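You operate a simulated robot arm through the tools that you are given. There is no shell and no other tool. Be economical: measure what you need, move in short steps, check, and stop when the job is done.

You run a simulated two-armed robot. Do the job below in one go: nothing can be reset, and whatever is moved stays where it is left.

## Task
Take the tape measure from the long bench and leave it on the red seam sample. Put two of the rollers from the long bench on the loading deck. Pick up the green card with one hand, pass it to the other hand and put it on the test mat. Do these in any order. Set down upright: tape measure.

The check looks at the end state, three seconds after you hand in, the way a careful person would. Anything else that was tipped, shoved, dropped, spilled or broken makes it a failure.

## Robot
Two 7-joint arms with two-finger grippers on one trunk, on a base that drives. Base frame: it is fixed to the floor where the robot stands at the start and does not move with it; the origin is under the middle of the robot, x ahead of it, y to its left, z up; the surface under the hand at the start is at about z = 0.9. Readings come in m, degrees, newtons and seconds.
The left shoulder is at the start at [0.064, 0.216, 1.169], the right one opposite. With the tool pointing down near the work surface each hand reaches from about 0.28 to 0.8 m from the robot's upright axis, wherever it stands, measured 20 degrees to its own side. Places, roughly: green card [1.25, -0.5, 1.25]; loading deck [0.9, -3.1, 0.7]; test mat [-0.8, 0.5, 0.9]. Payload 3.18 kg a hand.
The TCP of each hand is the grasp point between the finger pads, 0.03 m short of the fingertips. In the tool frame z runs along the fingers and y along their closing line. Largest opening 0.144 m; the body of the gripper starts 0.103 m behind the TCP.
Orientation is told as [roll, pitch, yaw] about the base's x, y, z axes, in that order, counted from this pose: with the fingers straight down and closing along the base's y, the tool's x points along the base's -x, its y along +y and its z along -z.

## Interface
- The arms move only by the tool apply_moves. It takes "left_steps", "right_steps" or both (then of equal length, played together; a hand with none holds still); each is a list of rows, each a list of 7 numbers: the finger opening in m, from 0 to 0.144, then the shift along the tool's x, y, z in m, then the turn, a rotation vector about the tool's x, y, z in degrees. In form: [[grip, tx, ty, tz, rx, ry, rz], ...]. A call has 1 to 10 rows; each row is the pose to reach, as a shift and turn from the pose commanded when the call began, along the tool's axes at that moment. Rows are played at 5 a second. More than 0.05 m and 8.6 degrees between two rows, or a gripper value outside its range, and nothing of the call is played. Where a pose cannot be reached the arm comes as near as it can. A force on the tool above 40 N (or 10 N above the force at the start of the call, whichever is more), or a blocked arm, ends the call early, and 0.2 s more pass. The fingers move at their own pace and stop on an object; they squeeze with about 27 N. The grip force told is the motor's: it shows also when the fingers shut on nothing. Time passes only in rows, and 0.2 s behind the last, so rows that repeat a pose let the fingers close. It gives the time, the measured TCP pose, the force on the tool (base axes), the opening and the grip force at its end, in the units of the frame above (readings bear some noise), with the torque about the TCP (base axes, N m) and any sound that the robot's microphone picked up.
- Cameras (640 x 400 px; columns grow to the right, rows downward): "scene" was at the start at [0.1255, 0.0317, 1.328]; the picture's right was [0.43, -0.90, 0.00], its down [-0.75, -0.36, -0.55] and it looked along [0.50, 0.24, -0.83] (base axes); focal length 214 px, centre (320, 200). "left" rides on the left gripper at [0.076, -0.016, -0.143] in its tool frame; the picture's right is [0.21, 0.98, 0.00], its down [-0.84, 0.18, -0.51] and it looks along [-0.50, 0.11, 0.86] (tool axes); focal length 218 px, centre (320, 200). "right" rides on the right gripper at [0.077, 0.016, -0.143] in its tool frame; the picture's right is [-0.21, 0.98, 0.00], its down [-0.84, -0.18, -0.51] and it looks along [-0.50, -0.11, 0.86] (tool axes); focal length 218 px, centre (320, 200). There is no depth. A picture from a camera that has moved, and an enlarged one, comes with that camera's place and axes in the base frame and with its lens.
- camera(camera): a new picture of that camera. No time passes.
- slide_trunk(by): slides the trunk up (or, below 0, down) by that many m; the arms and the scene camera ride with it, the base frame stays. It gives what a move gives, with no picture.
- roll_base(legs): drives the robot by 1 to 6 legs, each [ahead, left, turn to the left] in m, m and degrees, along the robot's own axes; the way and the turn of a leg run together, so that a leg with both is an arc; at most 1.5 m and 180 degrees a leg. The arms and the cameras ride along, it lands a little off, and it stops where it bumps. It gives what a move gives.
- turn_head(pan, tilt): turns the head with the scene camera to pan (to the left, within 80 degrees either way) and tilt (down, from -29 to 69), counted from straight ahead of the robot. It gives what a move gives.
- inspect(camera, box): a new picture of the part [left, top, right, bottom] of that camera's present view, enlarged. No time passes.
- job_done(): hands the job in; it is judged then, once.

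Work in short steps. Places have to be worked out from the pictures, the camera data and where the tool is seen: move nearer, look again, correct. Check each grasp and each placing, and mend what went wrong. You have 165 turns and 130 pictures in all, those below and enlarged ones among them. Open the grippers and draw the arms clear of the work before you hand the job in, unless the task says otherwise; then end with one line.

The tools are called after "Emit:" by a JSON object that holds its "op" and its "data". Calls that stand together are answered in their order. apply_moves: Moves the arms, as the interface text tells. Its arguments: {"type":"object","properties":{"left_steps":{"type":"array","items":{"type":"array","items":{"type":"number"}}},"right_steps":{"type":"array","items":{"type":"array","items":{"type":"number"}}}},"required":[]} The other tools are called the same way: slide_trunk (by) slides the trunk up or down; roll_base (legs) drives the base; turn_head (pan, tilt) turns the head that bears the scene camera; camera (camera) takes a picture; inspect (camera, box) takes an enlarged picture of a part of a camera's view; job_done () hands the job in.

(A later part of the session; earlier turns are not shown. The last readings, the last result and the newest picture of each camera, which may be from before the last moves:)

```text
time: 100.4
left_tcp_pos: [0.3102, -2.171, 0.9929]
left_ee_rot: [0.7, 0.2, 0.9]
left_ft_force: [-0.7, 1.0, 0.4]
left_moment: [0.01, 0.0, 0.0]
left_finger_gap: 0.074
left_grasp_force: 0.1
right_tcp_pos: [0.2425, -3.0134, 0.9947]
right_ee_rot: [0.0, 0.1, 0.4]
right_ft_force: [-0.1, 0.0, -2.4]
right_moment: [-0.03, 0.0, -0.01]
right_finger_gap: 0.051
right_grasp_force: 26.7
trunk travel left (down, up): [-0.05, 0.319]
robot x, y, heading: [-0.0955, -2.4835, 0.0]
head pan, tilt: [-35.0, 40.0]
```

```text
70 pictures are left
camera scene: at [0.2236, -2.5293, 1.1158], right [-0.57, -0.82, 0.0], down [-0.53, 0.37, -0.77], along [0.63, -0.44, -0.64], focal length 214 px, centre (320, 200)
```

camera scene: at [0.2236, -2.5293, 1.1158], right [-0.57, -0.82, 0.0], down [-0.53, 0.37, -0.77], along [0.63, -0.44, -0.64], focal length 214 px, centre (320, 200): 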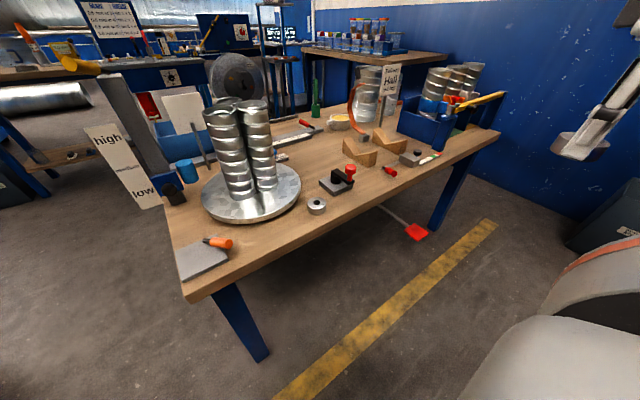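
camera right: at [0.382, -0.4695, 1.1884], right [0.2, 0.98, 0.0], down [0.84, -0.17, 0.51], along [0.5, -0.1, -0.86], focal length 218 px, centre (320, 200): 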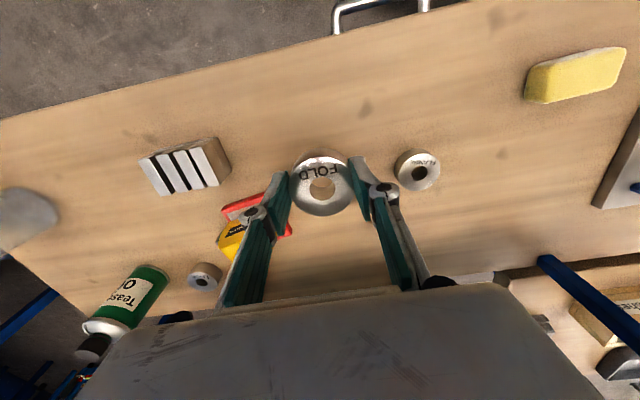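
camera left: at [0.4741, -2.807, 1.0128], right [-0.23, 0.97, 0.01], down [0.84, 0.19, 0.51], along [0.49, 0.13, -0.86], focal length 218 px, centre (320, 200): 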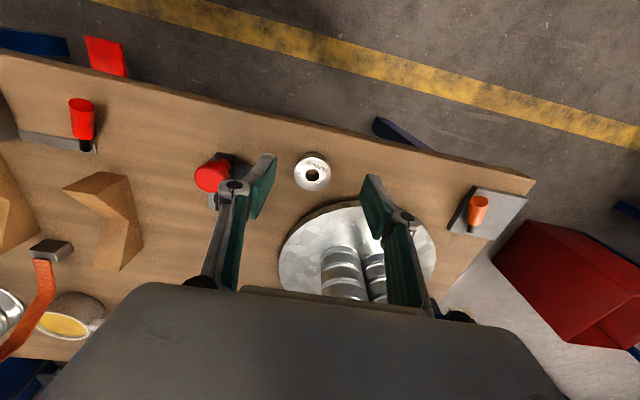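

Extend the right hand over B, at z≈0.87.

Emit:
{"op": "apply_moves", "data": {"right_steps": [[0.03, -0.04, 0, 0.01, 0, 0, 0], [0.03, -0.08, 0, 0.025, 0, 0, 0], [0.03, -0.12, 0, 0.04, 0, 0, 0], [0.03, -0.16, 0, 0.055, 0, 0, 0], [0.03, -0.2, 0, 0.07, 0, 0, 0], [0.03, -0.24, 0, 0.085, 0, 0, 0], [0.03, -0.28, 0, 0.1, 0, 0, 0], [0.03, -0.32, 0.003, 0.115, 0, 0, 0], [0.03, -0.355, 0.003, 0.125, 0, 0, 0], [0.03, -0.355, 0.003, 0.125, 0, 0, 0]]}}

Emit:
{"op": "camera", "data": {"camera": "right"}}

```text
time: 102.6
left_tcp_pos: [0.3097, -2.1698, 0.9932]
left_ee_rot: [0.7, 0.1, 0.9]
left_ft_force: [0.1, 0.3, 1.0]
left_moment: [0.0, -0.05, 0.01]
left_finger_gap: 0.0743
left_grasp_force: 0.2
right_tcp_pos: [0.5982, -3.0073, 0.8697]
right_ee_rot: [0.0, -0.1, 0.4]
right_ft_force: [0.6, 0.4, -1.6]
right_moment: [0.0, -0.01, 0.0]
right_finger_gap: 0.0509
right_grasp_force: 26.8
trunk travel left (down, up): [-0.05, 0.319]
robot x, y, heading: [-0.0983, -2.4825, -0.2]
head pan, tilt: [-35.0, 40.0]
```

```text
69 pictures are left
camera right: at [0.5211, -2.993, 1.0126], right [0.2, 0.98, 0.0], down [0.84, -0.17, 0.51], along [0.5, -0.1, -0.86], focal length 218 px, centre (320, 200)
```

right: 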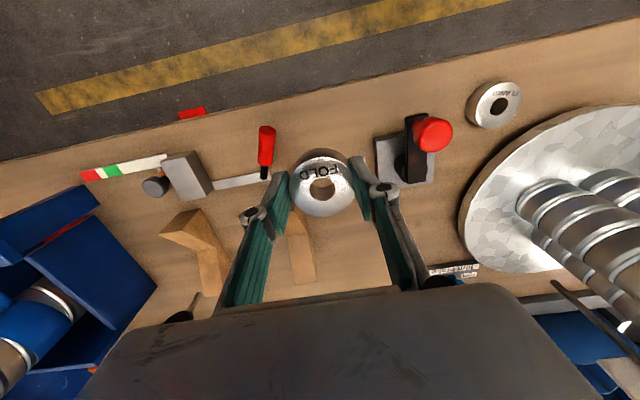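

The gap is ample on both sides (~7 cm). Descend to just above contact.

Emit:
{"op": "apply_moves", "data": {"right_steps": [[0.03, 0, 0, 0.04, 0, 0, 0], [0.03, 0, 0, 0.08, 0, 0, 0], [0.03, 0, 0, 0.11, 0, 0, 0], [0.03, 0, 0, 0.127, 0, 0, 0], [0.03, 0, 0, 0.131, 0, 0, 0], [0.03, 0, 0, 0.134, 0, 0, 0], [0.03, 0, 0, 0.137, 0, 0, 0], [0.03, 0, 0, 0.139, 0, 0, 0]]}}

```text
time: 104.4
left_tcp_pos: [0.3082, -2.168, 0.9935]
left_ee_rot: [0.7, 0.1, 0.9]
left_ft_force: [-0.4, 0.3, 0.1]
left_moment: [-0.01, 0.01, 0.01]
left_finger_gap: 0.0742
left_grasp_force: 0.0
right_tcp_pos: [0.5965, -3.0082, 0.7344]
right_ee_rot: [-0.1, -0.2, 0.4]
right_ft_force: [-3.0, -0.5, 15.0]
right_moment: [-0.01, 0.4, -0.04]
right_finger_gap: 0.0511
right_grasp_force: 27.1
trunk travel left (down, up): [-0.05, 0.319]
robot x, y, heading: [-0.0979, -2.4797, -0.1]
head pan, tilt: [-35.0, 40.0]
```

Contact. Release, rise and retract.

Emit:
{"op": "apply_moves", "data": {"right_steps": [[0.056, 0, 0, -0.002, 0, 0, 0], [0.066, 0, 0, -0.002, 0, 0, 0], [0.074, 0, 0, -0.002, 0, 0, 0], [0.074, 0, 0, -0.002, 0, 0, 0], [0.074, 0, 0, -0.04, 0, 0, 0], [0.074, 0, 0, -0.08, 0, 0, 0], [0.074, 0.02, 0, -0.12, 0, 0, 0], [0.074, 0.06, 0, -0.14, 0, 0, 0]]}}

Emit:
{"op": "camera", "data": {"camera": "right"}}

```text
time: 106.2
left_tcp_pos: [0.3101, -2.17, 0.994]
left_ee_rot: [0.8, 0.0, 0.8]
left_ft_force: [0.5, 0.0, -0.6]
left_moment: [0.0, -0.03, 0.03]
left_finger_gap: 0.0741
left_grasp_force: 0.0
right_tcp_pos: [0.537, -3.0082, 0.8719]
right_ee_rot: [-0.1, 0.0, 0.4]
right_ft_force: [0.3, 0.0, -0.4]
right_moment: [0.0, 0.0, 0.01]
right_finger_gap: 0.074
right_grasp_force: 0.0
trunk travel left (down, up): [-0.05, 0.319]
robot x, y, heading: [-0.0978, -2.4811, -0.1]
head pan, tilt: [-35.0, 40.0]
```

```text
68 pictures are left
camera right: at [0.4611, -2.9942, 1.0148], right [0.2, 0.98, 0.0], down [0.84, -0.17, 0.51], along [0.5, -0.1, -0.86], focal length 218 px, centre (320, 200)
```

right: 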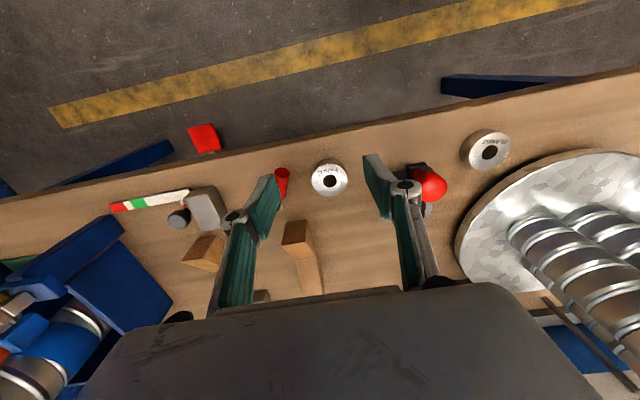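

Both rollers are on the deck. Now retract the right hand, raise the trunk fully, and go look for the green card.

Emit:
{"op": "apply_moves", "data": {"right_steps": [[0.074, 0.04, 0, -0.02, 0, 0, 0], [0.074, 0.08, 0, -0.04, 0, 0, 0], [0.074, 0.12, 0, -0.06, 0, 0, 0], [0.074, 0.16, 0, -0.08, 0, 0, 0], [0.074, 0.2, 0, -0.1, 0, 0, 0]]}}

Emit:
{"op": "slide_trunk", "data": {"by": 0.319}}

Emit:
{"op": "roll_base", "data": {"legs": [[0, 0.9, 0]]}}

Emit:
{"op": "turn_head", "data": {"pan": 30, "tilt": 12}}

Emit:
{"op": "camera", "data": {"camera": "scene"}}

```text
time: 107.4
left_tcp_pos: [0.3099, -2.17, 0.9937]
left_ee_rot: [0.7, 0.0, 0.9]
left_ft_force: [-0.4, 0.2, 0.3]
left_moment: [-0.01, -0.02, 0.01]
left_finger_gap: 0.0741
left_grasp_force: 0.1
right_tcp_pos: [0.3369, -3.0101, 0.9715]
right_ee_rot: [0.1, 0.0, 0.4]
right_ft_force: [-0.1, 0.8, 0.0]
right_moment: [-0.02, -0.04, -0.01]
right_finger_gap: 0.074
right_grasp_force: 0.0
trunk travel left (down, up): [-0.05, 0.319]
robot x, y, heading: [-0.0978, -2.4805, 0.2]
head pan, tilt: [-35.0, 40.0]
```

```text
time: 110.5
left_tcp_pos: [0.3102, -2.1702, 1.3109]
left_ee_rot: [0.7, 0.3, 1.0]
left_ft_force: [-0.1, -0.6, -0.7]
left_moment: [-0.02, -0.01, -0.02]
left_finger_gap: 0.0741
left_grasp_force: 0.0
right_tcp_pos: [0.3374, -3.0107, 1.2896]
right_ee_rot: [0.0, 0.1, 0.4]
right_ft_force: [0.1, -0.2, 0.2]
right_moment: [-0.04, -0.02, -0.03]
right_finger_gap: 0.0742
right_grasp_force: 0.1
trunk travel left (down, up): [-0.369, 0.0]
robot x, y, heading: [-0.0969, -2.4804, -0.0]
head pan, tilt: [-35.0, 40.0]
```

```text
time: 118.8
left_tcp_pos: [0.3107, -1.2731, 1.311]
left_ee_rot: [0.7, 0.1, 0.9]
left_ft_force: [-0.1, -1.5, -0.1]
left_moment: [-0.03, 0.0, 0.0]
left_finger_gap: 0.0743
left_grasp_force: 0.1
right_tcp_pos: [0.3377, -2.1151, 1.2898]
right_ee_rot: [0.0, 0.1, 0.4]
right_ft_force: [0.2, 0.5, -1.7]
right_moment: [-0.01, 0.06, 0.01]
right_finger_gap: 0.0739
right_grasp_force: 0.0
trunk travel left (down, up): [-0.369, 0.0]
robot x, y, heading: [-0.0966, -1.5851, 0.0]
head pan, tilt: [-35.0, 40.0]
```

```text
time: 120.1
left_tcp_pos: [0.3104, -1.2731, 1.3119]
left_ee_rot: [0.8, 0.2, 0.9]
left_ft_force: [-0.5, -0.3, -1.1]
left_moment: [0.0, 0.01, 0.0]
left_finger_gap: 0.0739
left_grasp_force: 0.1
right_tcp_pos: [0.339, -2.1135, 1.2902]
right_ee_rot: [0.0, 0.0, 0.4]
right_ft_force: [0.2, 0.5, -0.6]
right_moment: [0.03, 0.03, 0.03]
right_finger_gap: 0.0741
right_grasp_force: 0.1
trunk travel left (down, up): [-0.369, 0.0]
robot x, y, heading: [-0.093, -1.5848, -0.1]
head pan, tilt: [30.0, 12.0]
```

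```text
67 pictures are left
camera scene: at [0.0262, -1.5372, 1.5146], right [0.5, -0.87, 0.0], down [-0.18, -0.1, -0.98], along [0.85, 0.49, -0.21], focal length 214 px, centre (320, 200)
```

scene: 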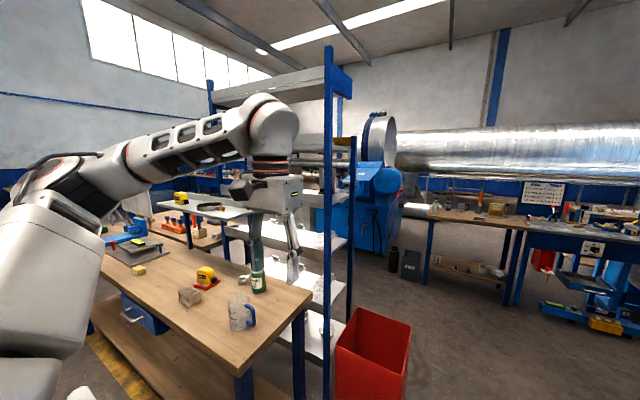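

The arm blocks the view of the shelf back. I'll drive to around (1.0,-1.95) in the open aisle and look left.

Emit:
{"op": "roll_base", "data": {"legs": [[0.5, -0.4, 0], [0.7, 0, 0]]}}

Emit:
{"op": "turn_head", "data": {"pan": 75, "tilt": 12}}

Emit:
{"op": "camera", "data": {"camera": "scene"}}

```text
time: 127.7
left_tcp_pos: [1.5176, -1.6804, 1.3118]
left_ee_rot: [0.6, 0.2, 0.7]
left_ft_force: [0.5, -1.2, -0.3]
left_moment: [-0.04, 0.04, 0.02]
left_finger_gap: 0.0739
left_grasp_force: 0.1
right_tcp_pos: [1.5422, -2.5205, 1.2893]
right_ee_rot: [-0.1, 0.1, 0.1]
right_ft_force: [0.6, 0.0, 0.2]
right_moment: [0.02, 0.01, 0.03]
right_finger_gap: 0.0739
right_grasp_force: 0.1
trunk travel left (down, up): [-0.369, 0.0]
robot x, y, heading: [1.1065, -1.9919, -0.6]
head pan, tilt: [30.0, 12.0]
```

```text
time: 128.8
left_tcp_pos: [1.5171, -1.681, 1.3112]
left_ee_rot: [0.6, 0.0, 0.7]
left_ft_force: [0.7, 0.4, 0.7]
left_moment: [-0.02, 0.0, 0.01]
left_finger_gap: 0.0739
left_grasp_force: 0.0
right_tcp_pos: [1.5409, -2.5209, 1.2906]
right_ee_rot: [0.0, 0.2, 0.2]
right_ft_force: [-0.1, -0.6, -0.5]
right_moment: [0.04, 0.03, -0.01]
right_finger_gap: 0.074
right_grasp_force: 0.1
trunk travel left (down, up): [-0.369, 0.0]
robot x, y, heading: [1.1103, -1.9901, -0.4]
head pan, tilt: [75.0, 12.0]
```

```text
66 pictures are left
camera scene: at [1.1749, -1.8997, 1.5146], right [0.96, -0.26, 0.0], down [-0.06, -0.2, -0.98], along [0.26, 0.94, -0.21], focal length 214 px, centre (320, 200)
```

scene: 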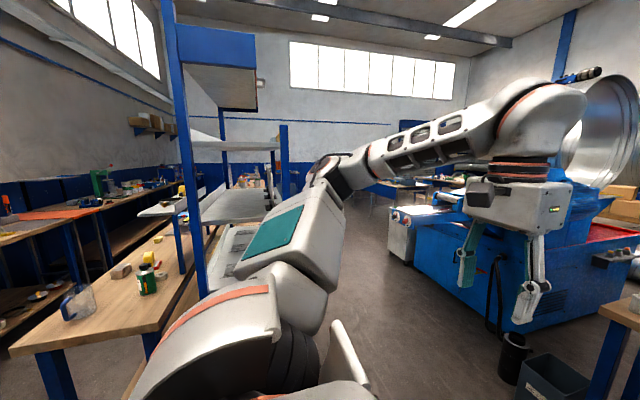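

The card should be on the rack's back edge, reachable from the aisle behind the rack. I'll turn to face +y and move to about (1.72,-1.5), then look left.

Emit:
{"op": "roll_base", "data": {"legs": [[0, 0, 90], [0.4, -0.62, 0]]}}

Emit:
{"op": "turn_head", "data": {"pan": 20, "tilt": 15}}

Emit:
{"op": "camera", "data": {"camera": "scene"}}

```text
time: 136.3
left_tcp_pos: [1.1663, -1.3521, 1.3111]
left_ee_rot: [0.9, 0.4, 91.0]
left_ft_force: [-0.4, 0.2, 0.1]
left_moment: [-0.06, 0.14, 0.01]
left_finger_gap: 0.074
left_grasp_force: 0.0
right_tcp_pos: [2.0062, -1.3224, 1.2884]
right_ee_rot: [0.2, 0.1, 90.4]
right_ft_force: [0.9, 0.4, -0.2]
right_moment: [-0.07, 0.11, -0.01]
right_finger_gap: 0.0741
right_grasp_force: 0.1
trunk travel left (down, up): [-0.369, 0.0]
robot x, y, heading: [1.4789, -1.763, 90.1]
head pan, tilt: [75.0, 12.0]
stopped in leg 2: the robot was blocked; the commanded pose is now the measured one
```

```text
time: 137.5
left_tcp_pos: [1.1626, -1.3548, 1.3116]
left_ee_rot: [0.7, 0.2, 91.1]
left_ft_force: [-0.1, 1.0, 0.8]
left_moment: [0.02, -0.01, 0.04]
left_finger_gap: 0.0742
left_grasp_force: 0.0
right_tcp_pos: [2.0023, -1.3241, 1.2914]
right_ee_rot: [0.1, 0.0, 90.6]
right_ft_force: [-0.2, 0.8, -0.5]
right_moment: [-0.01, 0.0, 0.0]
right_finger_gap: 0.0737
right_grasp_force: 0.0
trunk travel left (down, up): [-0.369, 0.0]
robot x, y, heading: [1.4768, -1.7585, 90.0]
head pan, tilt: [20.0, 15.0]
```

```text
65 pictures are left
camera scene: at [1.4425, -1.6305, 1.5098], right [0.94, 0.34, 0.0], down [0.09, -0.24, -0.97], along [-0.33, 0.91, -0.26], focal length 214 px, centre (320, 200)
```

scene: 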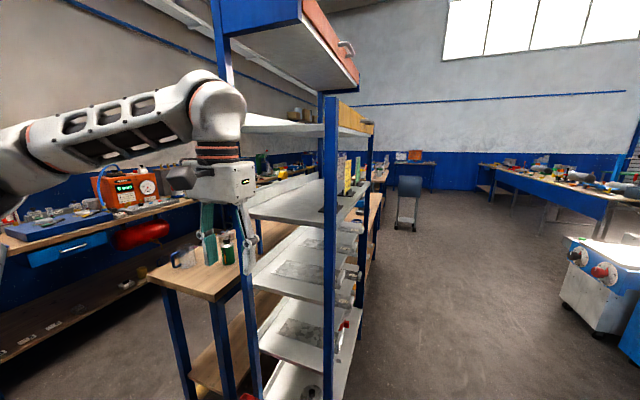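

The robot was blocked; check what surrounds the base before continuing.

Emit:
{"op": "turn_head", "data": {"pan": -70, "tilt": 35}}

Emit:
{"op": "camera", "data": {"camera": "scene"}}

Emit:
{"op": "turn_head", "data": {"pan": 25, "tilt": 50}}

Emit:
{"op": "camera", "data": {"camera": "scene"}}

```text
time: 139.2
left_tcp_pos: [1.1618, -1.354, 1.3114]
left_ee_rot: [0.7, 0.1, 91.1]
left_ft_force: [1.0, 0.7, 0.3]
left_moment: [0.0, 0.0, 0.01]
left_finger_gap: 0.074
left_grasp_force: 0.0
right_tcp_pos: [2.0026, -1.3245, 1.2909]
right_ee_rot: [0.0, 0.0, 90.5]
right_ft_force: [0.2, -0.2, -1.0]
right_moment: [0.03, -0.02, -0.01]
right_finger_gap: 0.0738
right_grasp_force: 0.0
trunk travel left (down, up): [-0.369, 0.0]
robot x, y, heading: [1.4739, -1.7611, 90.2]
head pan, tilt: [-70.0, 35.0]
```

```text
64 pictures are left
camera scene: at [1.5577, -1.6878, 1.4778], right [0.34, -0.94, 0.0], down [-0.54, -0.2, -0.82], along [0.77, 0.28, -0.57], focal length 214 px, centre (320, 200)
```

scene: 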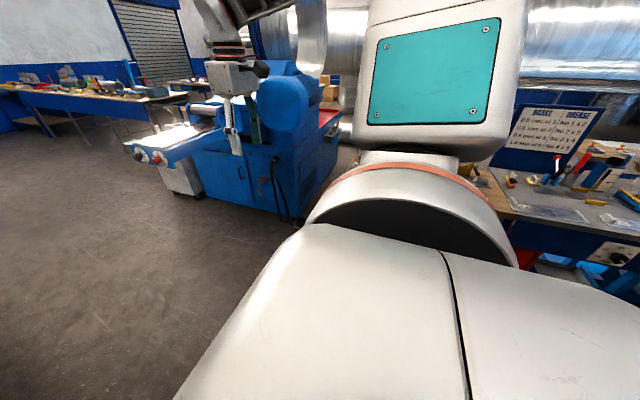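

```text
time: 140.9
left_tcp_pos: [1.1615, -1.3541, 1.3118]
left_ee_rot: [0.8, 0.2, 91.1]
left_ft_force: [0.2, -0.5, -0.7]
left_moment: [0.02, -0.01, -0.04]
left_finger_gap: 0.0738
left_grasp_force: 0.0
right_tcp_pos: [2.0024, -1.3239, 1.2913]
right_ee_rot: [0.0, 0.0, 90.7]
right_ft_force: [-0.9, 0.0, 0.3]
right_moment: [-0.01, -0.04, -0.01]
right_finger_gap: 0.0743
right_grasp_force: 0.0
trunk travel left (down, up): [-0.369, 0.0]
robot x, y, heading: [1.4757, -1.7575, 90.1]
head pan, tilt: [25.0, 50.0]
```

```text
63 pictures are left
camera scene: at [1.4424, -1.6484, 1.456], right [0.91, 0.42, 0.0], down [0.32, -0.69, -0.64], along [-0.27, 0.58, -0.77], focal length 214 px, centre (320, 200)
```

scene: 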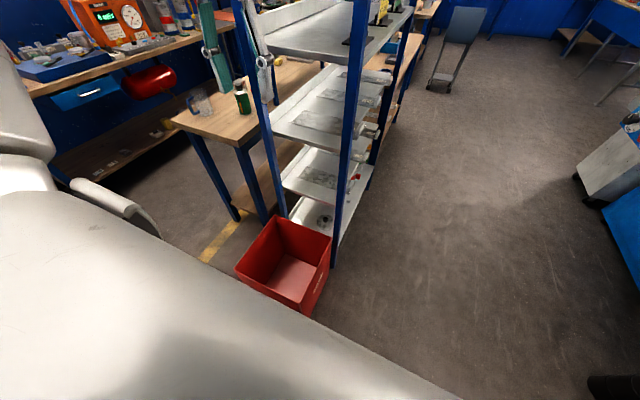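

Nothing seen touching; red bin upright. I'll try going straight ahead only.

Emit:
{"op": "roll_base", "data": {"legs": [[0.15, 0, 0]]}}

```text
time: 141.6
left_tcp_pos: [1.1616, -1.3544, 1.3109]
left_ee_rot: [0.8, 0.2, 91.2]
left_ft_force: [-0.4, 0.0, 0.4]
left_moment: [0.0, -0.01, 0.02]
left_finger_gap: 0.0741
left_grasp_force: 0.0
right_tcp_pos: [2.0039, -1.3213, 1.2908]
right_ee_rot: [-0.1, 0.0, 90.7]
right_ft_force: [-0.6, 0.2, 0.3]
right_moment: [0.03, 0.01, -0.02]
right_finger_gap: 0.0739
right_grasp_force: 0.0
trunk travel left (down, up): [-0.369, 0.0]
robot x, y, heading: [1.4782, -1.7575, 90.0]
head pan, tilt: [25.0, 50.0]
stopped in leg 1: the robot was blocked; the commanded pose is now the measured one
```

The base front-left is up against the red bin. Back off a little, sidestep right, then go ahead past it.

Emit:
{"op": "roll_base", "data": {"legs": [[-0.06, 0, 0], [0, -0.3, 0], [0.5, 0, 0]]}}

Emit:
{"op": "turn_head", "data": {"pan": 45, "tilt": 30}}

Emit:
{"op": "camera", "data": {"camera": "scene"}}

```text
time: 147.5
left_tcp_pos: [1.4591, -1.0027, 1.3198]
left_ee_rot: [1.2, -1.1, 91.4]
left_ft_force: [0.1, 0.8, -0.6]
left_moment: [0.03, 0.01, -0.01]
left_finger_gap: 0.0743
left_grasp_force: 0.0
right_tcp_pos: [2.2973, -0.9465, 1.2948]
right_ee_rot: [0.3, -0.9, 91.9]
right_ft_force: [0.8, 0.2, -0.3]
right_moment: [-0.06, 0.04, 0.05]
right_finger_gap: 0.0739
right_grasp_force: 0.1
trunk travel left (down, up): [-0.369, 0.0]
robot x, y, heading: [1.7728, -1.3768, 91.3]
head pan, tilt: [25.0, 50.0]
stopped in leg 3: the robot was blocked; the commanded pose is now the measured one
```

```text
time: 148.4
left_tcp_pos: [1.4592, -1.004, 1.3201]
left_ee_rot: [1.1, -1.2, 91.2]
left_ft_force: [-0.1, -1.1, 0.1]
left_moment: [0.02, -0.02, -0.01]
left_finger_gap: 0.0742
left_grasp_force: 0.1
right_tcp_pos: [2.2982, -0.95, 1.2967]
right_ee_rot: [0.3, -1.2, 91.6]
right_ft_force: [-0.5, 0.1, -0.4]
right_moment: [0.0, 0.01, 0.02]
right_finger_gap: 0.0741
right_grasp_force: 0.0
trunk travel left (down, up): [-0.369, 0.0]
robot x, y, heading: [1.7713, -1.373, 91.1]
head pan, tilt: [45.0, 30.0]
```

```text
62 pictures are left
camera scene: at [1.7129, -1.2949, 1.4875], right [0.69, 0.72, 0.01], down [0.36, -0.33, -0.87], along [-0.63, 0.61, -0.49], focal length 214 px, centre (320, 200)
```

scene: 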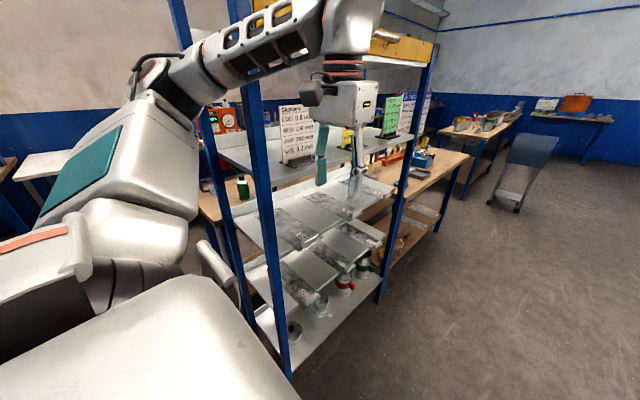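

A green card is visible, standing on the shelf. I'll zoom in on it.

Emit:
{"op": "inspect", "data": {"camera": "scene", "box": [260, 70, 460, 220]}}

```text
2.67 times, centred on (360, 145) of scene
camera zoom: at [1.7129, -1.2949, 1.4875], right [0.69, 0.72, 0.01], down [0.36, -0.33, -0.87], along [-0.63, 0.61, -0.49], focal length 572 px, centre (213, 347)
```

zoom: 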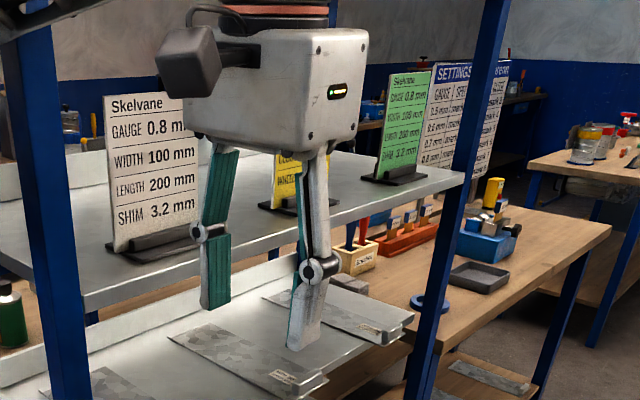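

The card stands in a holder near (1.18,-0.3) on the shelf. Something still blocks; check the right side.

Emit:
{"op": "turn_head", "data": {"pan": -40, "tilt": 30}}

Emit:
{"op": "camera", "data": {"camera": "scene"}}

Emit:
{"op": "turn_head", "data": {"pan": 70, "tilt": 50}}

Emit:
{"op": "camera", "data": {"camera": "scene"}}

```text
time: 150.0
left_tcp_pos: [1.4591, -1.0021, 1.3206]
left_ee_rot: [1.2, -1.4, 91.3]
left_ft_force: [-0.4, -0.1, 0.0]
left_moment: [0.03, 0.0, 0.03]
left_finger_gap: 0.0742
left_grasp_force: 0.0
right_tcp_pos: [2.2983, -0.9496, 1.2966]
right_ee_rot: [0.3, -1.2, 91.5]
right_ft_force: [-0.1, -0.9, -0.6]
right_moment: [0.0, -0.01, 0.02]
right_finger_gap: 0.074
right_grasp_force: 0.0
trunk travel left (down, up): [-0.369, 0.0]
robot x, y, heading: [1.7725, -1.3706, 91.0]
head pan, tilt: [-40.0, 30.0]
```

```text
60 pictures are left
camera scene: at [1.8349, -1.287, 1.4871], right [0.78, -0.63, -0.02], down [-0.32, -0.37, -0.87], along [0.54, 0.68, -0.49], focal length 214 px, centre (320, 200)
```

scene: 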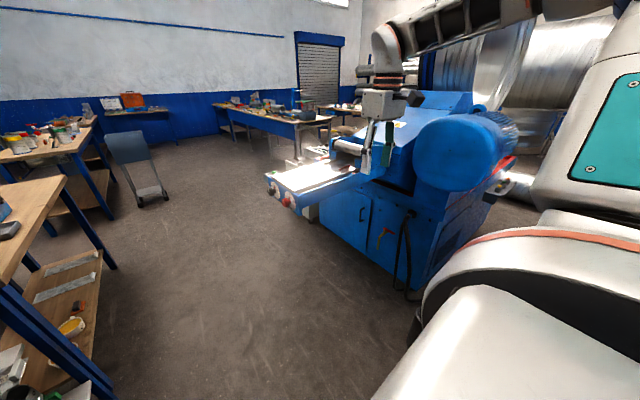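

```text
time: 151.8
left_tcp_pos: [1.4595, -1.0021, 1.3215]
left_ee_rot: [1.2, -1.4, 91.3]
left_ft_force: [-0.5, -0.1, 0.4]
left_moment: [0.0, 0.01, 0.0]
left_finger_gap: 0.0742
left_grasp_force: 0.0
right_tcp_pos: [2.2978, -0.9515, 1.2976]
right_ee_rot: [0.4, -1.2, 91.7]
right_ft_force: [-0.6, 0.8, 0.3]
right_moment: [0.0, 0.02, 0.03]
right_finger_gap: 0.074
right_grasp_force: 0.1
trunk travel left (down, up): [-0.369, 0.0]
robot x, y, heading: [1.7729, -1.3749, 91.2]
head pan, tilt: [70.0, 50.0]
```

```text
59 pictures are left
camera scene: at [1.7055, -1.3316, 1.4574], right [0.32, 0.95, 0.02], down [0.72, -0.24, -0.65], along [-0.61, 0.22, -0.76], focal length 214 px, centre (320, 200)
```

scene: 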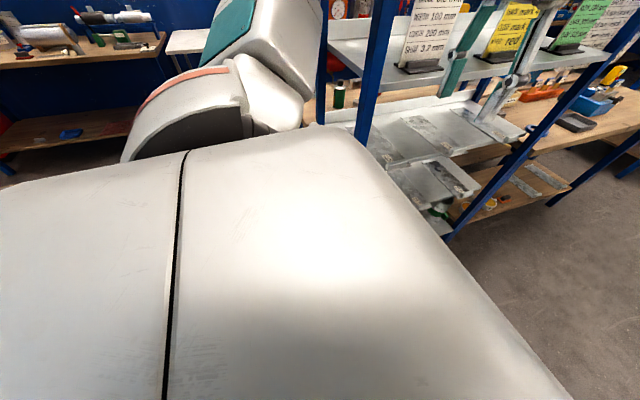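

The body is wide (~±0.43 m); it's probably against the rack. I'll back off to about (1.95,-1.5), turn to face -x, and then approach the shelf's back side.

Emit:
{"op": "roll_base", "data": {"legs": [[-0.13, 0, 0], [0, -0.18, 0], [0, 0, 89]]}}

Emit:
{"op": "turn_head", "data": {"pan": -30, "tilt": 25}}

Emit:
{"op": "camera", "data": {"camera": "scene"}}

```text
time: 158.8
left_tcp_pos: [1.5611, -1.8197, 1.311]
left_ee_rot: [0.9, 0.0, -178.4]
left_ft_force: [0.3, 0.7, -0.8]
left_moment: [-0.01, -0.04, -0.03]
left_finger_gap: 0.074
left_grasp_force: 0.1
right_tcp_pos: [1.5065, -0.9804, 1.2914]
right_ee_rot: [0.1, -0.1, -178.2]
right_ft_force: [0.3, 0.0, 0.0]
right_moment: [0.02, 0.02, 0.0]
right_finger_gap: 0.074
right_grasp_force: 0.0
trunk travel left (down, up): [-0.369, 0.0]
robot x, y, heading: [1.9531, -1.5016, -178.8]
head pan, tilt: [70.0, 50.0]
```

```text
time: 160.5
left_tcp_pos: [1.5612, -1.8205, 1.3108]
left_ee_rot: [0.8, 0.1, -178.5]
left_ft_force: [-0.8, -0.1, 0.5]
left_moment: [-0.01, -0.01, 0.01]
left_finger_gap: 0.0739
left_grasp_force: 0.1
right_tcp_pos: [1.5067, -0.9801, 1.292]
right_ee_rot: [0.0, -0.1, -178.2]
right_ft_force: [0.5, 0.4, -0.6]
right_moment: [-0.04, -0.01, 0.03]
right_finger_gap: 0.074
right_grasp_force: 0.0
trunk travel left (down, up): [-0.369, 0.0]
robot x, y, heading: [1.9538, -1.498, -178.4]
head pan, tilt: [-30.0, 25.0]
```

```text
58 pictures are left
camera scene: at [1.832, -1.4551, 1.4935], right [0.48, 0.88, 0.0], down [0.37, -0.2, -0.91], along [-0.8, 0.43, -0.42], focal length 214 px, centre (320, 200)
```

scene: 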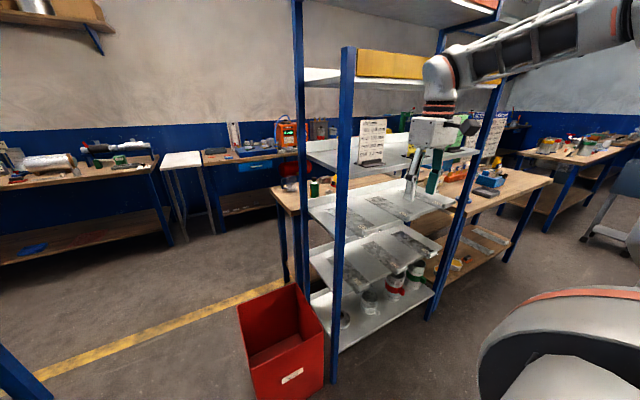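

Clear. Drive right 0.72 m along the rack's back.

Emit:
{"op": "roll_base", "data": {"legs": [[0, -0.72, -1.5]]}}

Emit:
{"op": "turn_head", "data": {"pan": -30, "tilt": 20}}

Emit:
{"op": "camera", "data": {"camera": "scene"}}

Emit:
{"op": "camera", "data": {"camera": "right"}}

```text
time: 167.2
left_tcp_pos: [1.5459, -1.0949, 1.3105]
left_ee_rot: [0.9, 0.0, 179.8]
left_ft_force: [-0.5, 0.6, -0.6]
left_moment: [0.01, 0.01, -0.01]
left_finger_gap: 0.0738
left_grasp_force: 0.0
right_tcp_pos: [1.5178, -0.2537, 1.2915]
right_ee_rot: [0.0, -0.1, -180.0]
right_ft_force: [0.2, 0.2, 0.0]
right_moment: [-0.03, -0.04, 0.02]
right_finger_gap: 0.0739
right_grasp_force: 0.1
trunk travel left (down, up): [-0.369, 0.0]
robot x, y, heading: [1.9502, -0.7852, 179.7]
head pan, tilt: [-30.0, 25.0]
```

```text
time: 167.9
left_tcp_pos: [1.5445, -1.0939, 1.312]
left_ee_rot: [0.9, -0.1, 179.8]
left_ft_force: [0.1, 0.4, 0.9]
left_moment: [-0.01, 0.01, 0.0]
left_finger_gap: 0.0737
left_grasp_force: 0.1
right_tcp_pos: [1.5171, -0.2532, 1.291]
right_ee_rot: [0.0, -0.1, -180.0]
right_ft_force: [-0.8, 0.2, 0.4]
right_moment: [0.01, 0.04, 0.0]
right_finger_gap: 0.0741
right_grasp_force: 0.1
trunk travel left (down, up): [-0.369, 0.0]
robot x, y, heading: [1.9514, -0.7859, 179.8]
head pan, tilt: [-30.0, 20.0]
```

```text
57 pictures are left
camera scene: at [1.827, -0.7373, 1.5016], right [0.51, 0.86, 0.0], down [0.3, -0.17, -0.94], along [-0.81, 0.48, -0.34], focal length 214 px, centre (320, 200)
```

scene: 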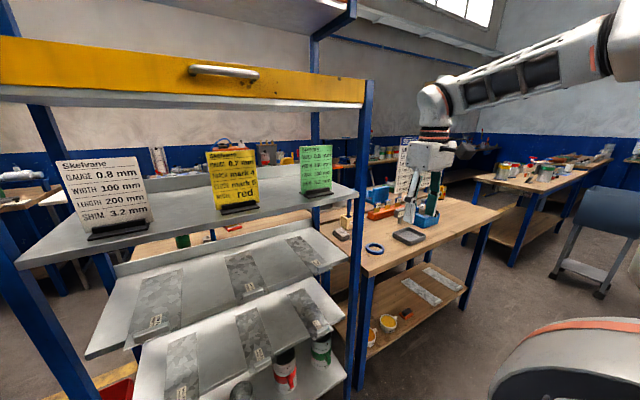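

```text
56 pictures are left
camera right: at [1.5941, -0.2711, 1.4338], right [-0.21, -0.98, 0.0], down [-0.84, 0.18, 0.51], along [-0.5, 0.11, -0.86], focal length 218 px, centre (320, 200)
```

right: 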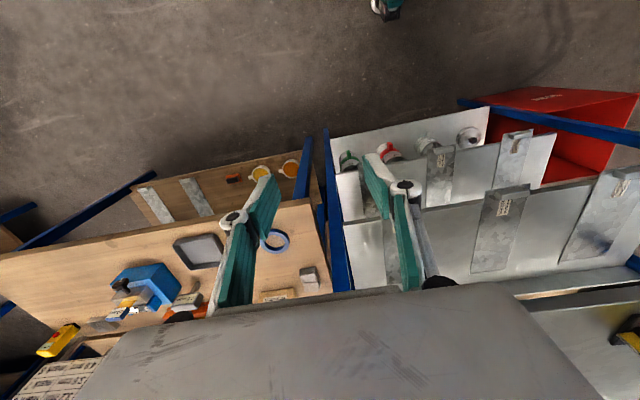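

Cards face the aisle. Zoom in on the green card for its position and size.

Emit:
{"op": "inspect", "data": {"camera": "scene", "box": [180, 60, 380, 220]}}

```text
2.50 times, centred on (280, 140) of scene
camera zoom: at [1.827, -0.7373, 1.5016], right [0.51, 0.86, 0.0], down [0.3, -0.17, -0.94], along [-0.81, 0.48, -0.34], focal length 536 px, centre (420, 350)
```

zoom: 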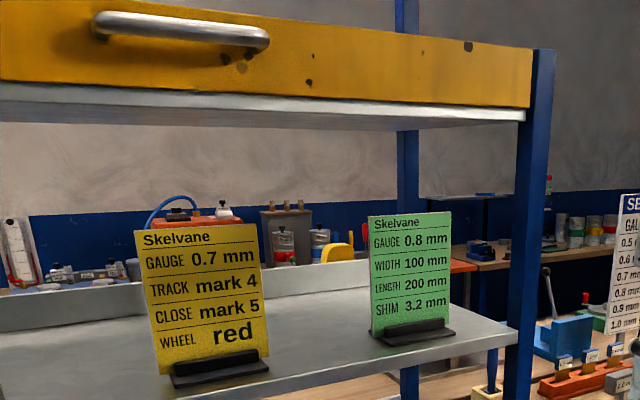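

Green card: facing the aisle, ≈0.127 wide, centre y≈-0.354, x≈1.155, z 1.25–1.417; an upper shelf at ~1.53 prevents a top grasp. I'll grip it by its side edges with the right tool horizontal: first pitch the tool to point forward in free space.

Emit:
{"op": "apply_moves", "data": {"right_steps": [[0.1, -0.012, 0.01, -0.004, 0, -8.2, 0], [0.12, -0.024, 0.02, -0.008, 0, -16.4, 0], [0.144, -0.036, 0.03, -0.012, 0, -24.6, 0], [0.144, -0.048, 0.04, -0.016, 0, -32.8, 0], [0.144, -0.06, 0.05, -0.02, 0, -41, 0], [0.144, -0.072, 0.06, -0.024, 0, -49.2, 0], [0.144, -0.084, 0.07, -0.028, 0, -57.4, 0], [0.144, -0.096, 0.08, -0.032, 0, -65.6, 0], [0.144, -0.108, 0.09, -0.036, 0, -73.8, 0], [0.144, -0.12, 0.1, -0.04, 0, -82, 0]]}}

Emit:
{"op": "camera", "data": {"camera": "right"}}

Emit:
{"op": "camera", "data": {"camera": "scene"}}

```text
time: 170.1
left_tcp_pos: [1.5438, -1.0892, 1.3117]
left_ee_rot: [1.1, 0.1, 179.8]
left_ft_force: [-0.3, 1.0, 0.5]
left_moment: [-0.14, -0.11, 0.0]
left_finger_gap: 0.0741
left_grasp_force: 0.1
right_tcp_pos: [1.3966, -0.35, 1.3298]
right_ee_rot: [1.7, -82.1, 178.5]
right_ft_force: [0.1, 2.1, -0.9]
right_moment: [0.0, 0.03, 0.16]
right_finger_gap: 0.144
right_grasp_force: 0.1
right hand out of reach, approached as far as the arm can: row 5, 6, 7, 8
trunk travel left (down, up): [-0.369, 0.0]
robot x, y, heading: [1.9473, -0.7875, 179.3]
head pan, tilt: [-30.0, 20.0]
```

```text
54 pictures are left
camera right: at [1.5488, -0.3673, 1.2734], right [-0.03, -0.98, 0.21], down [0.39, 0.18, 0.9], along [-0.92, 0.11, 0.37], focal length 218 px, centre (320, 200)
```

right: 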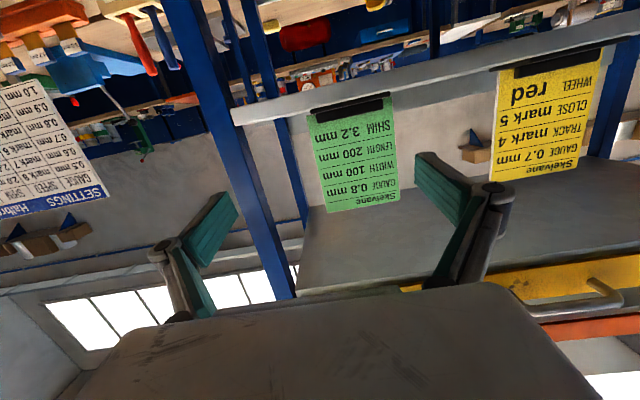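

```text
53 pictures are left
camera scene: at [1.826, -0.7318, 1.5012], right [0.51, 0.86, 0.0], down [0.3, -0.18, -0.94], along [-0.81, 0.48, -0.34], focal length 214 px, centre (320, 200)
```

scene: 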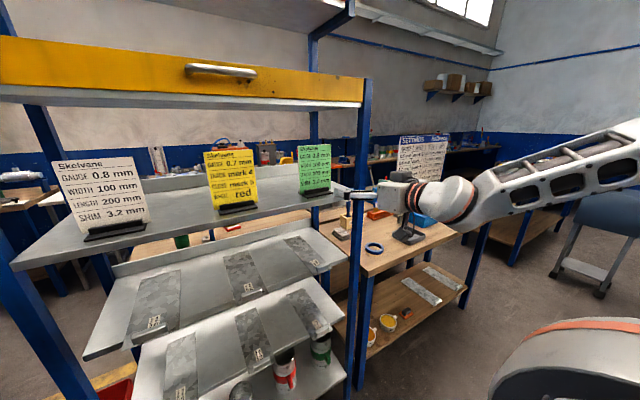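

Triangulating both views: card at x≈1.224, y≈-0.396, z 1.28–1.427, width ≈0.12. I'll shift the base (ahead 0.06, left 0.08), then level the tool and centre it on the card.

Emit:
{"op": "roll_base", "data": {"legs": [[0.06, 0.08, 0]]}}

Emit:
{"op": "apply_moves", "data": {"right_steps": [[0.144, -0.008, -0.0175, -0.002, 0, -4, 0], [0.144, -0.015, -0.035, -0.003, 0, -8, 0], [0.144, -0.015, -0.035, -0.003, 0, -8, 0]]}}

Emit:
{"op": "camera", "data": {"camera": "right"}}

Emit:
{"op": "inspect", "data": {"camera": "scene", "box": [180, 100, 420, 250]}}

```text
time: 171.4
left_tcp_pos: [1.4846, -1.173, 1.311]
left_ee_rot: [0.9, 0.1, 179.8]
left_ft_force: [-0.4, -0.6, -1.1]
left_moment: [0.02, 0.0, 0.01]
left_finger_gap: 0.074
left_grasp_force: 0.1
right_tcp_pos: [1.3362, -0.4337, 1.3318]
right_ee_rot: [-0.1, -82.1, -179.9]
right_ft_force: [0.1, -0.1, -0.5]
right_moment: [-0.03, -0.03, 0.0]
right_finger_gap: 0.1439
right_grasp_force: 0.1
trunk travel left (down, up): [-0.369, 0.0]
robot x, y, heading: [1.8893, -0.8643, 179.5]
head pan, tilt: [-30.0, 20.0]
```

```text
time: 172.2
left_tcp_pos: [1.4848, -1.1734, 1.3114]
left_ee_rot: [0.8, 0.1, 179.9]
left_ft_force: [0.5, -0.3, -0.2]
left_moment: [0.0, 0.03, 0.01]
left_finger_gap: 0.0741
left_grasp_force: 0.0
right_tcp_pos: [1.3377, -0.3995, 1.3474]
right_ee_rot: [-160.7, -89.9, -19.6]
right_ft_force: [0.0, -1.1, 0.4]
right_moment: [0.02, 0.01, -0.05]
right_finger_gap: 0.1443
right_grasp_force: 0.1
trunk travel left (down, up): [-0.369, 0.0]
robot x, y, heading: [1.8849, -0.8654, 179.6]
head pan, tilt: [-30.0, 20.0]
```

```text
52 pictures are left
camera right: at [1.4808, -0.4164, 1.2707], right [0.0, -0.98, 0.21], down [0.51, 0.18, 0.84], along [-0.86, 0.1, 0.5], focal length 218 px, centre (320, 200)
```

right: 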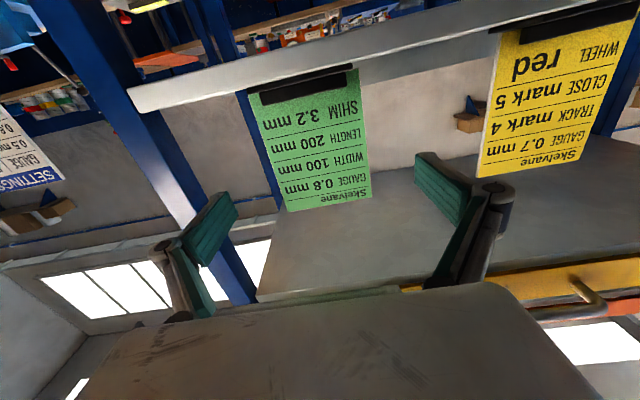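

```text
2.67 times, centred on (300, 175) of scene
camera zoom: at [1.767, -0.8169, 1.5017], right [0.51, 0.86, 0.0], down [0.29, -0.17, -0.94], along [-0.81, 0.48, -0.34], focal length 572 px, centre (373, 267)
```

zoom: 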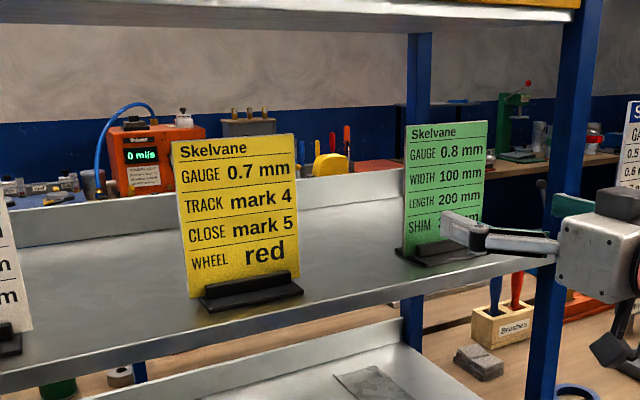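

Card at (1.23,-0.398), z-centre 1.35; the tool is centred within 2 mm. Advance 0.105 m with open fingers.

Emit:
{"op": "apply_moves", "data": {"right_steps": [[0.144, 0.008, -0.002, 0.03, 0, 0, 0], [0.144, 0.008, -0.002, 0.06, 0, 0, 0], [0.144, 0.008, -0.002, 0.085, 0, 0, 0], [0.144, 0.008, -0.002, 0.105, 0, 0, 0], [0.144, 0.008, -0.002, 0.105, 0, 0, 0]]}}

Emit:
{"op": "camera", "data": {"camera": "right"}}

Emit:
{"op": "inspect", "data": {"camera": "scene", "box": [260, 110, 420, 210]}}

```text
time: 173.4
left_tcp_pos: [1.4848, -1.173, 1.311]
left_ee_rot: [0.9, 0.0, 179.8]
left_ft_force: [0.5, 0.4, -0.4]
left_moment: [-0.01, 0.0, -0.01]
left_finger_gap: 0.074
left_grasp_force: 0.1
right_tcp_pos: [1.232, -0.3968, 1.3402]
right_ee_rot: [165.4, -89.9, 14.5]
right_ft_force: [-0.4, -0.2, -0.3]
right_moment: [0.03, 0.04, -0.02]
right_finger_gap: 0.1439
right_grasp_force: 0.1
trunk travel left (down, up): [-0.369, 0.0]
robot x, y, heading: [1.8897, -0.866, 179.2]
head pan, tilt: [-30.0, 20.0]
```

```text
50 pictures are left
camera right: at [1.3756, -0.4139, 1.2629], right [0.0, -0.98, 0.21], down [0.51, 0.18, 0.84], along [-0.86, 0.11, 0.5], focal length 218 px, centre (320, 200)
```

right: 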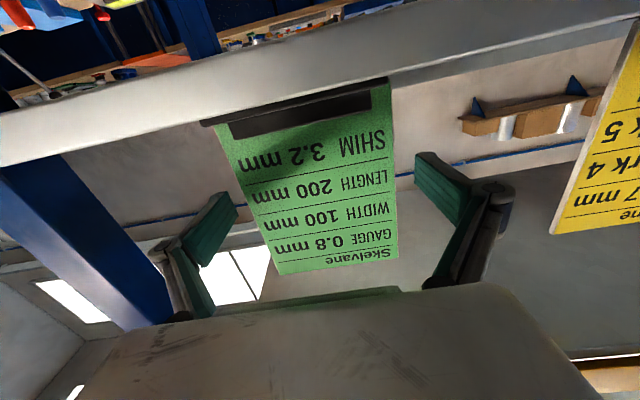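

```text
4.00 times, centred on (340, 160) of scene
camera zoom: at [1.7671, -0.8163, 1.5017], right [0.51, 0.86, 0.0], down [0.29, -0.17, -0.94], along [-0.81, 0.48, -0.34], focal length 858 px, centre (240, 360)
```

zoom: 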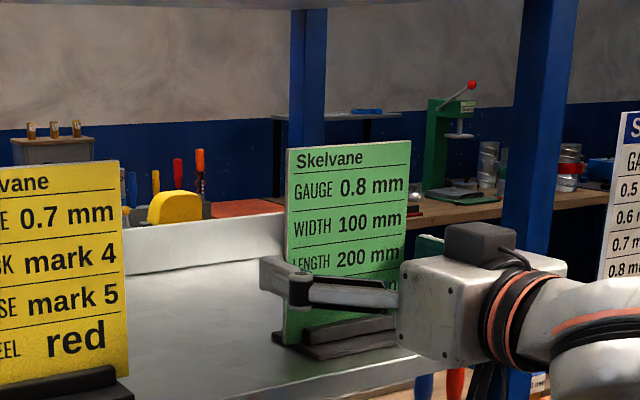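

Card sits between the pads. Close on its edges.

Emit:
{"op": "apply_moves", "data": {"right_steps": [[0.13, 0, 0, 0, 0, 0, 0], [0.12, 0, 0, 0, 0, 0, 0], [0.11, 0, 0, 0, 0, 0, 0], [0.1, 0, 0, 0, 0, 0, 0], [0.09, 0, 0, 0, 0, 0, 0]]}}

Emit:
{"op": "camera", "data": {"camera": "right"}}

Emit:
{"op": "inspect", "data": {"camera": "scene", "box": [260, 110, 420, 210]}}

```text
time: 174.7
left_tcp_pos: [1.4855, -1.1731, 1.3107]
left_ee_rot: [0.9, 0.0, 179.8]
left_ft_force: [-0.3, 0.8, -0.5]
left_moment: [0.0, -0.02, 0.0]
left_finger_gap: 0.0741
left_grasp_force: 0.2
right_tcp_pos: [1.2312, -0.3964, 1.339]
right_ee_rot: [179.5, -89.8, 0.3]
right_ft_force: [0.1, -0.5, -0.2]
right_moment: [-0.04, 0.0, 0.01]
right_finger_gap: 0.1187
right_grasp_force: 26.3
trunk travel left (down, up): [-0.369, 0.0]
robot x, y, heading: [1.8866, -0.8649, 179.6]
head pan, tilt: [-30.0, 20.0]
```

```text
48 pictures are left
camera right: at [1.3756, -0.4142, 1.2628], right [0.0, -0.98, 0.21], down [0.51, 0.18, 0.84], along [-0.86, 0.11, 0.5], focal length 218 px, centre (320, 200)
```

right: 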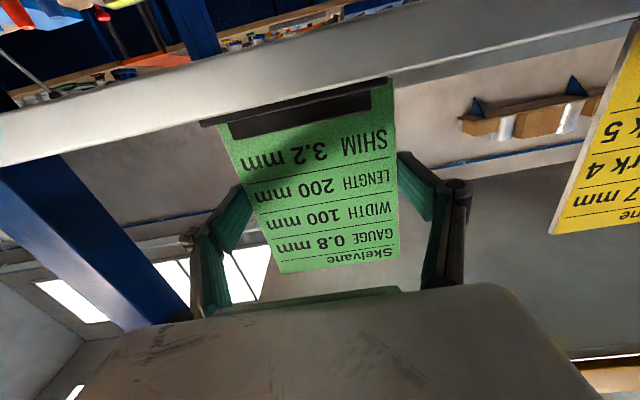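

```text
4.00 times, centred on (340, 160) of scene
camera zoom: at [1.7668, -0.8165, 1.5016], right [0.51, 0.86, 0.0], down [0.29, -0.17, -0.94], along [-0.81, 0.48, -0.34], focal length 858 px, centre (240, 360)
```

zoom: 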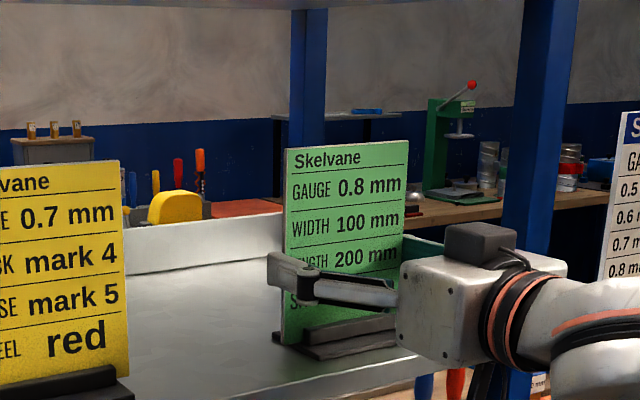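

Gripped (0.119, 26 N). Lift 2.5 cm slowly and see whether the stand stays.

Emit:
{"op": "apply_moves", "data": {"right_steps": [[0.09, -0.008, 0, 0, 0, 0, 0], [0.09, -0.016, 0, 0, 0, 0, 0], [0.09, -0.025, 0, 0, 0, 0, 0]]}}

Emit:
{"op": "inspect", "data": {"camera": "scene", "box": [260, 110, 420, 210]}}

```text
time: 175.4
left_tcp_pos: [1.485, -1.1734, 1.3108]
left_ee_rot: [1.0, 0.1, 179.8]
left_ft_force: [1.0, -0.2, 0.1]
left_moment: [0.0, -0.03, 0.01]
left_finger_gap: 0.0739
left_grasp_force: 0.0
right_tcp_pos: [1.2326, -0.3954, 1.3641]
right_ee_rot: [176.7, -90.0, 3.3]
right_ft_force: [-0.4, 0.1, 0.5]
right_moment: [0.0, -0.02, -0.01]
right_finger_gap: 0.1187
right_grasp_force: 27.0
trunk travel left (down, up): [-0.369, 0.0]
robot x, y, heading: [1.8876, -0.8633, 179.2]
head pan, tilt: [-30.0, 20.0]
```

```text
4.00 times, centred on (340, 160) of scene
camera zoom: at [1.7668, -0.8166, 1.5016], right [0.51, 0.86, 0.0], down [0.29, -0.17, -0.94], along [-0.81, 0.48, -0.34], focal length 858 px, centre (240, 360)
```

zoom: 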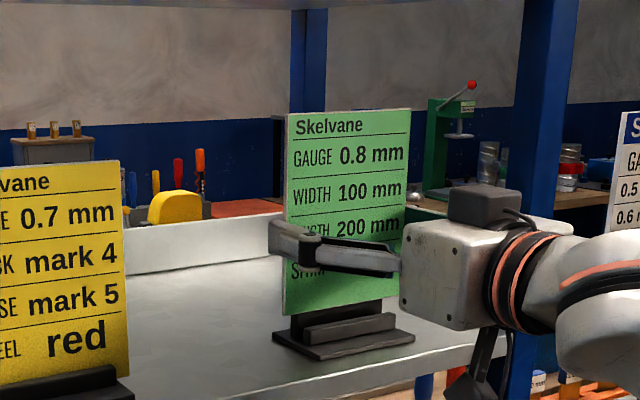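

Card slides out and the stand stays. Lift 2.5 cm more, then pull back 0.2 m into the aisle.

Emit:
{"op": "apply_moves", "data": {"right_steps": [[0.09, -0.012, 0, 0, 0, 0, 0], [0.09, -0.025, 0, 0, 0, 0, 0], [0.09, -0.028, 0, -0.03, 0, 0, 0], [0.09, -0.028, 0, -0.07, 0, 0, 0], [0.09, -0.028, 0, -0.11, 0, 0, 0], [0.09, -0.028, 0, -0.15, 0, 0, 0], [0.09, -0.028, 0, -0.18, 0, 0, 0]]}}

Emit:
{"op": "camera", "data": {"camera": "scene"}}

Emit:
{"op": "camera", "data": {"camera": "right"}}

```text
time: 177.1
left_tcp_pos: [1.4846, -1.1724, 1.3116]
left_ee_rot: [1.0, -0.1, 179.7]
left_ft_force: [0.5, 0.1, 0.2]
left_moment: [-0.01, 0.01, -0.02]
left_finger_gap: 0.074
left_grasp_force: 0.0
right_tcp_pos: [1.4096, -0.3922, 1.3935]
right_ee_rot: [10.4, -89.9, 169.9]
right_ft_force: [-0.4, 0.6, -0.9]
right_moment: [-0.01, -0.01, 0.01]
right_finger_gap: 0.1181
right_grasp_force: 27.0
right hand out of reach, approached as far as the arm can: row 7
trunk travel left (down, up): [-0.369, 0.0]
robot x, y, heading: [1.8889, -0.865, 179.4]
head pan, tilt: [-30.0, 20.0]
```

```text
45 pictures are left
camera scene: at [1.7665, -0.816, 1.5016], right [0.51, 0.86, 0.0], down [0.29, -0.17, -0.94], along [-0.81, 0.48, -0.34], focal length 214 px, centre (320, 200)
```

scene: 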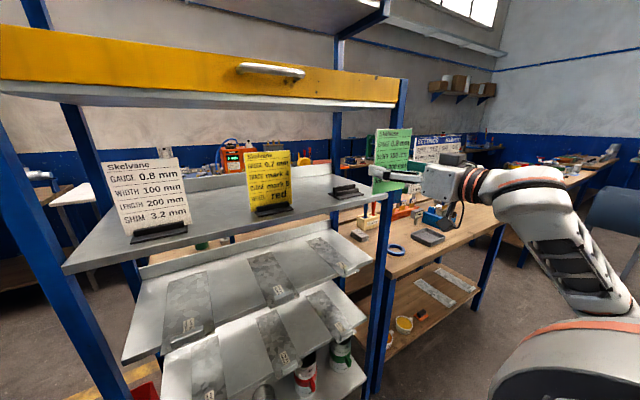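

```text
44 pictures are left
camera right: at [1.5526, -0.4091, 1.3175], right [0.0, -0.98, 0.21], down [0.51, 0.18, 0.84], along [-0.86, 0.1, 0.49], focal length 218 px, centre (320, 200)
```

right: 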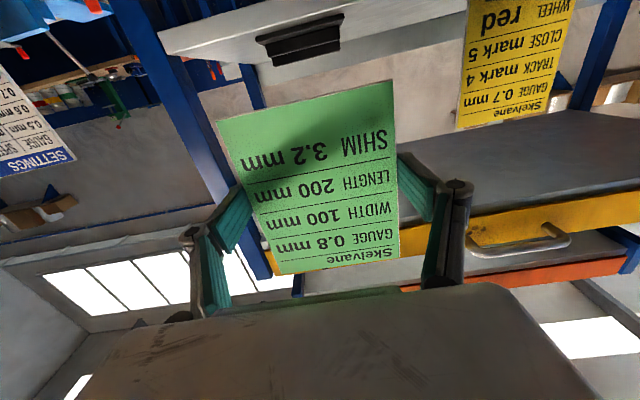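

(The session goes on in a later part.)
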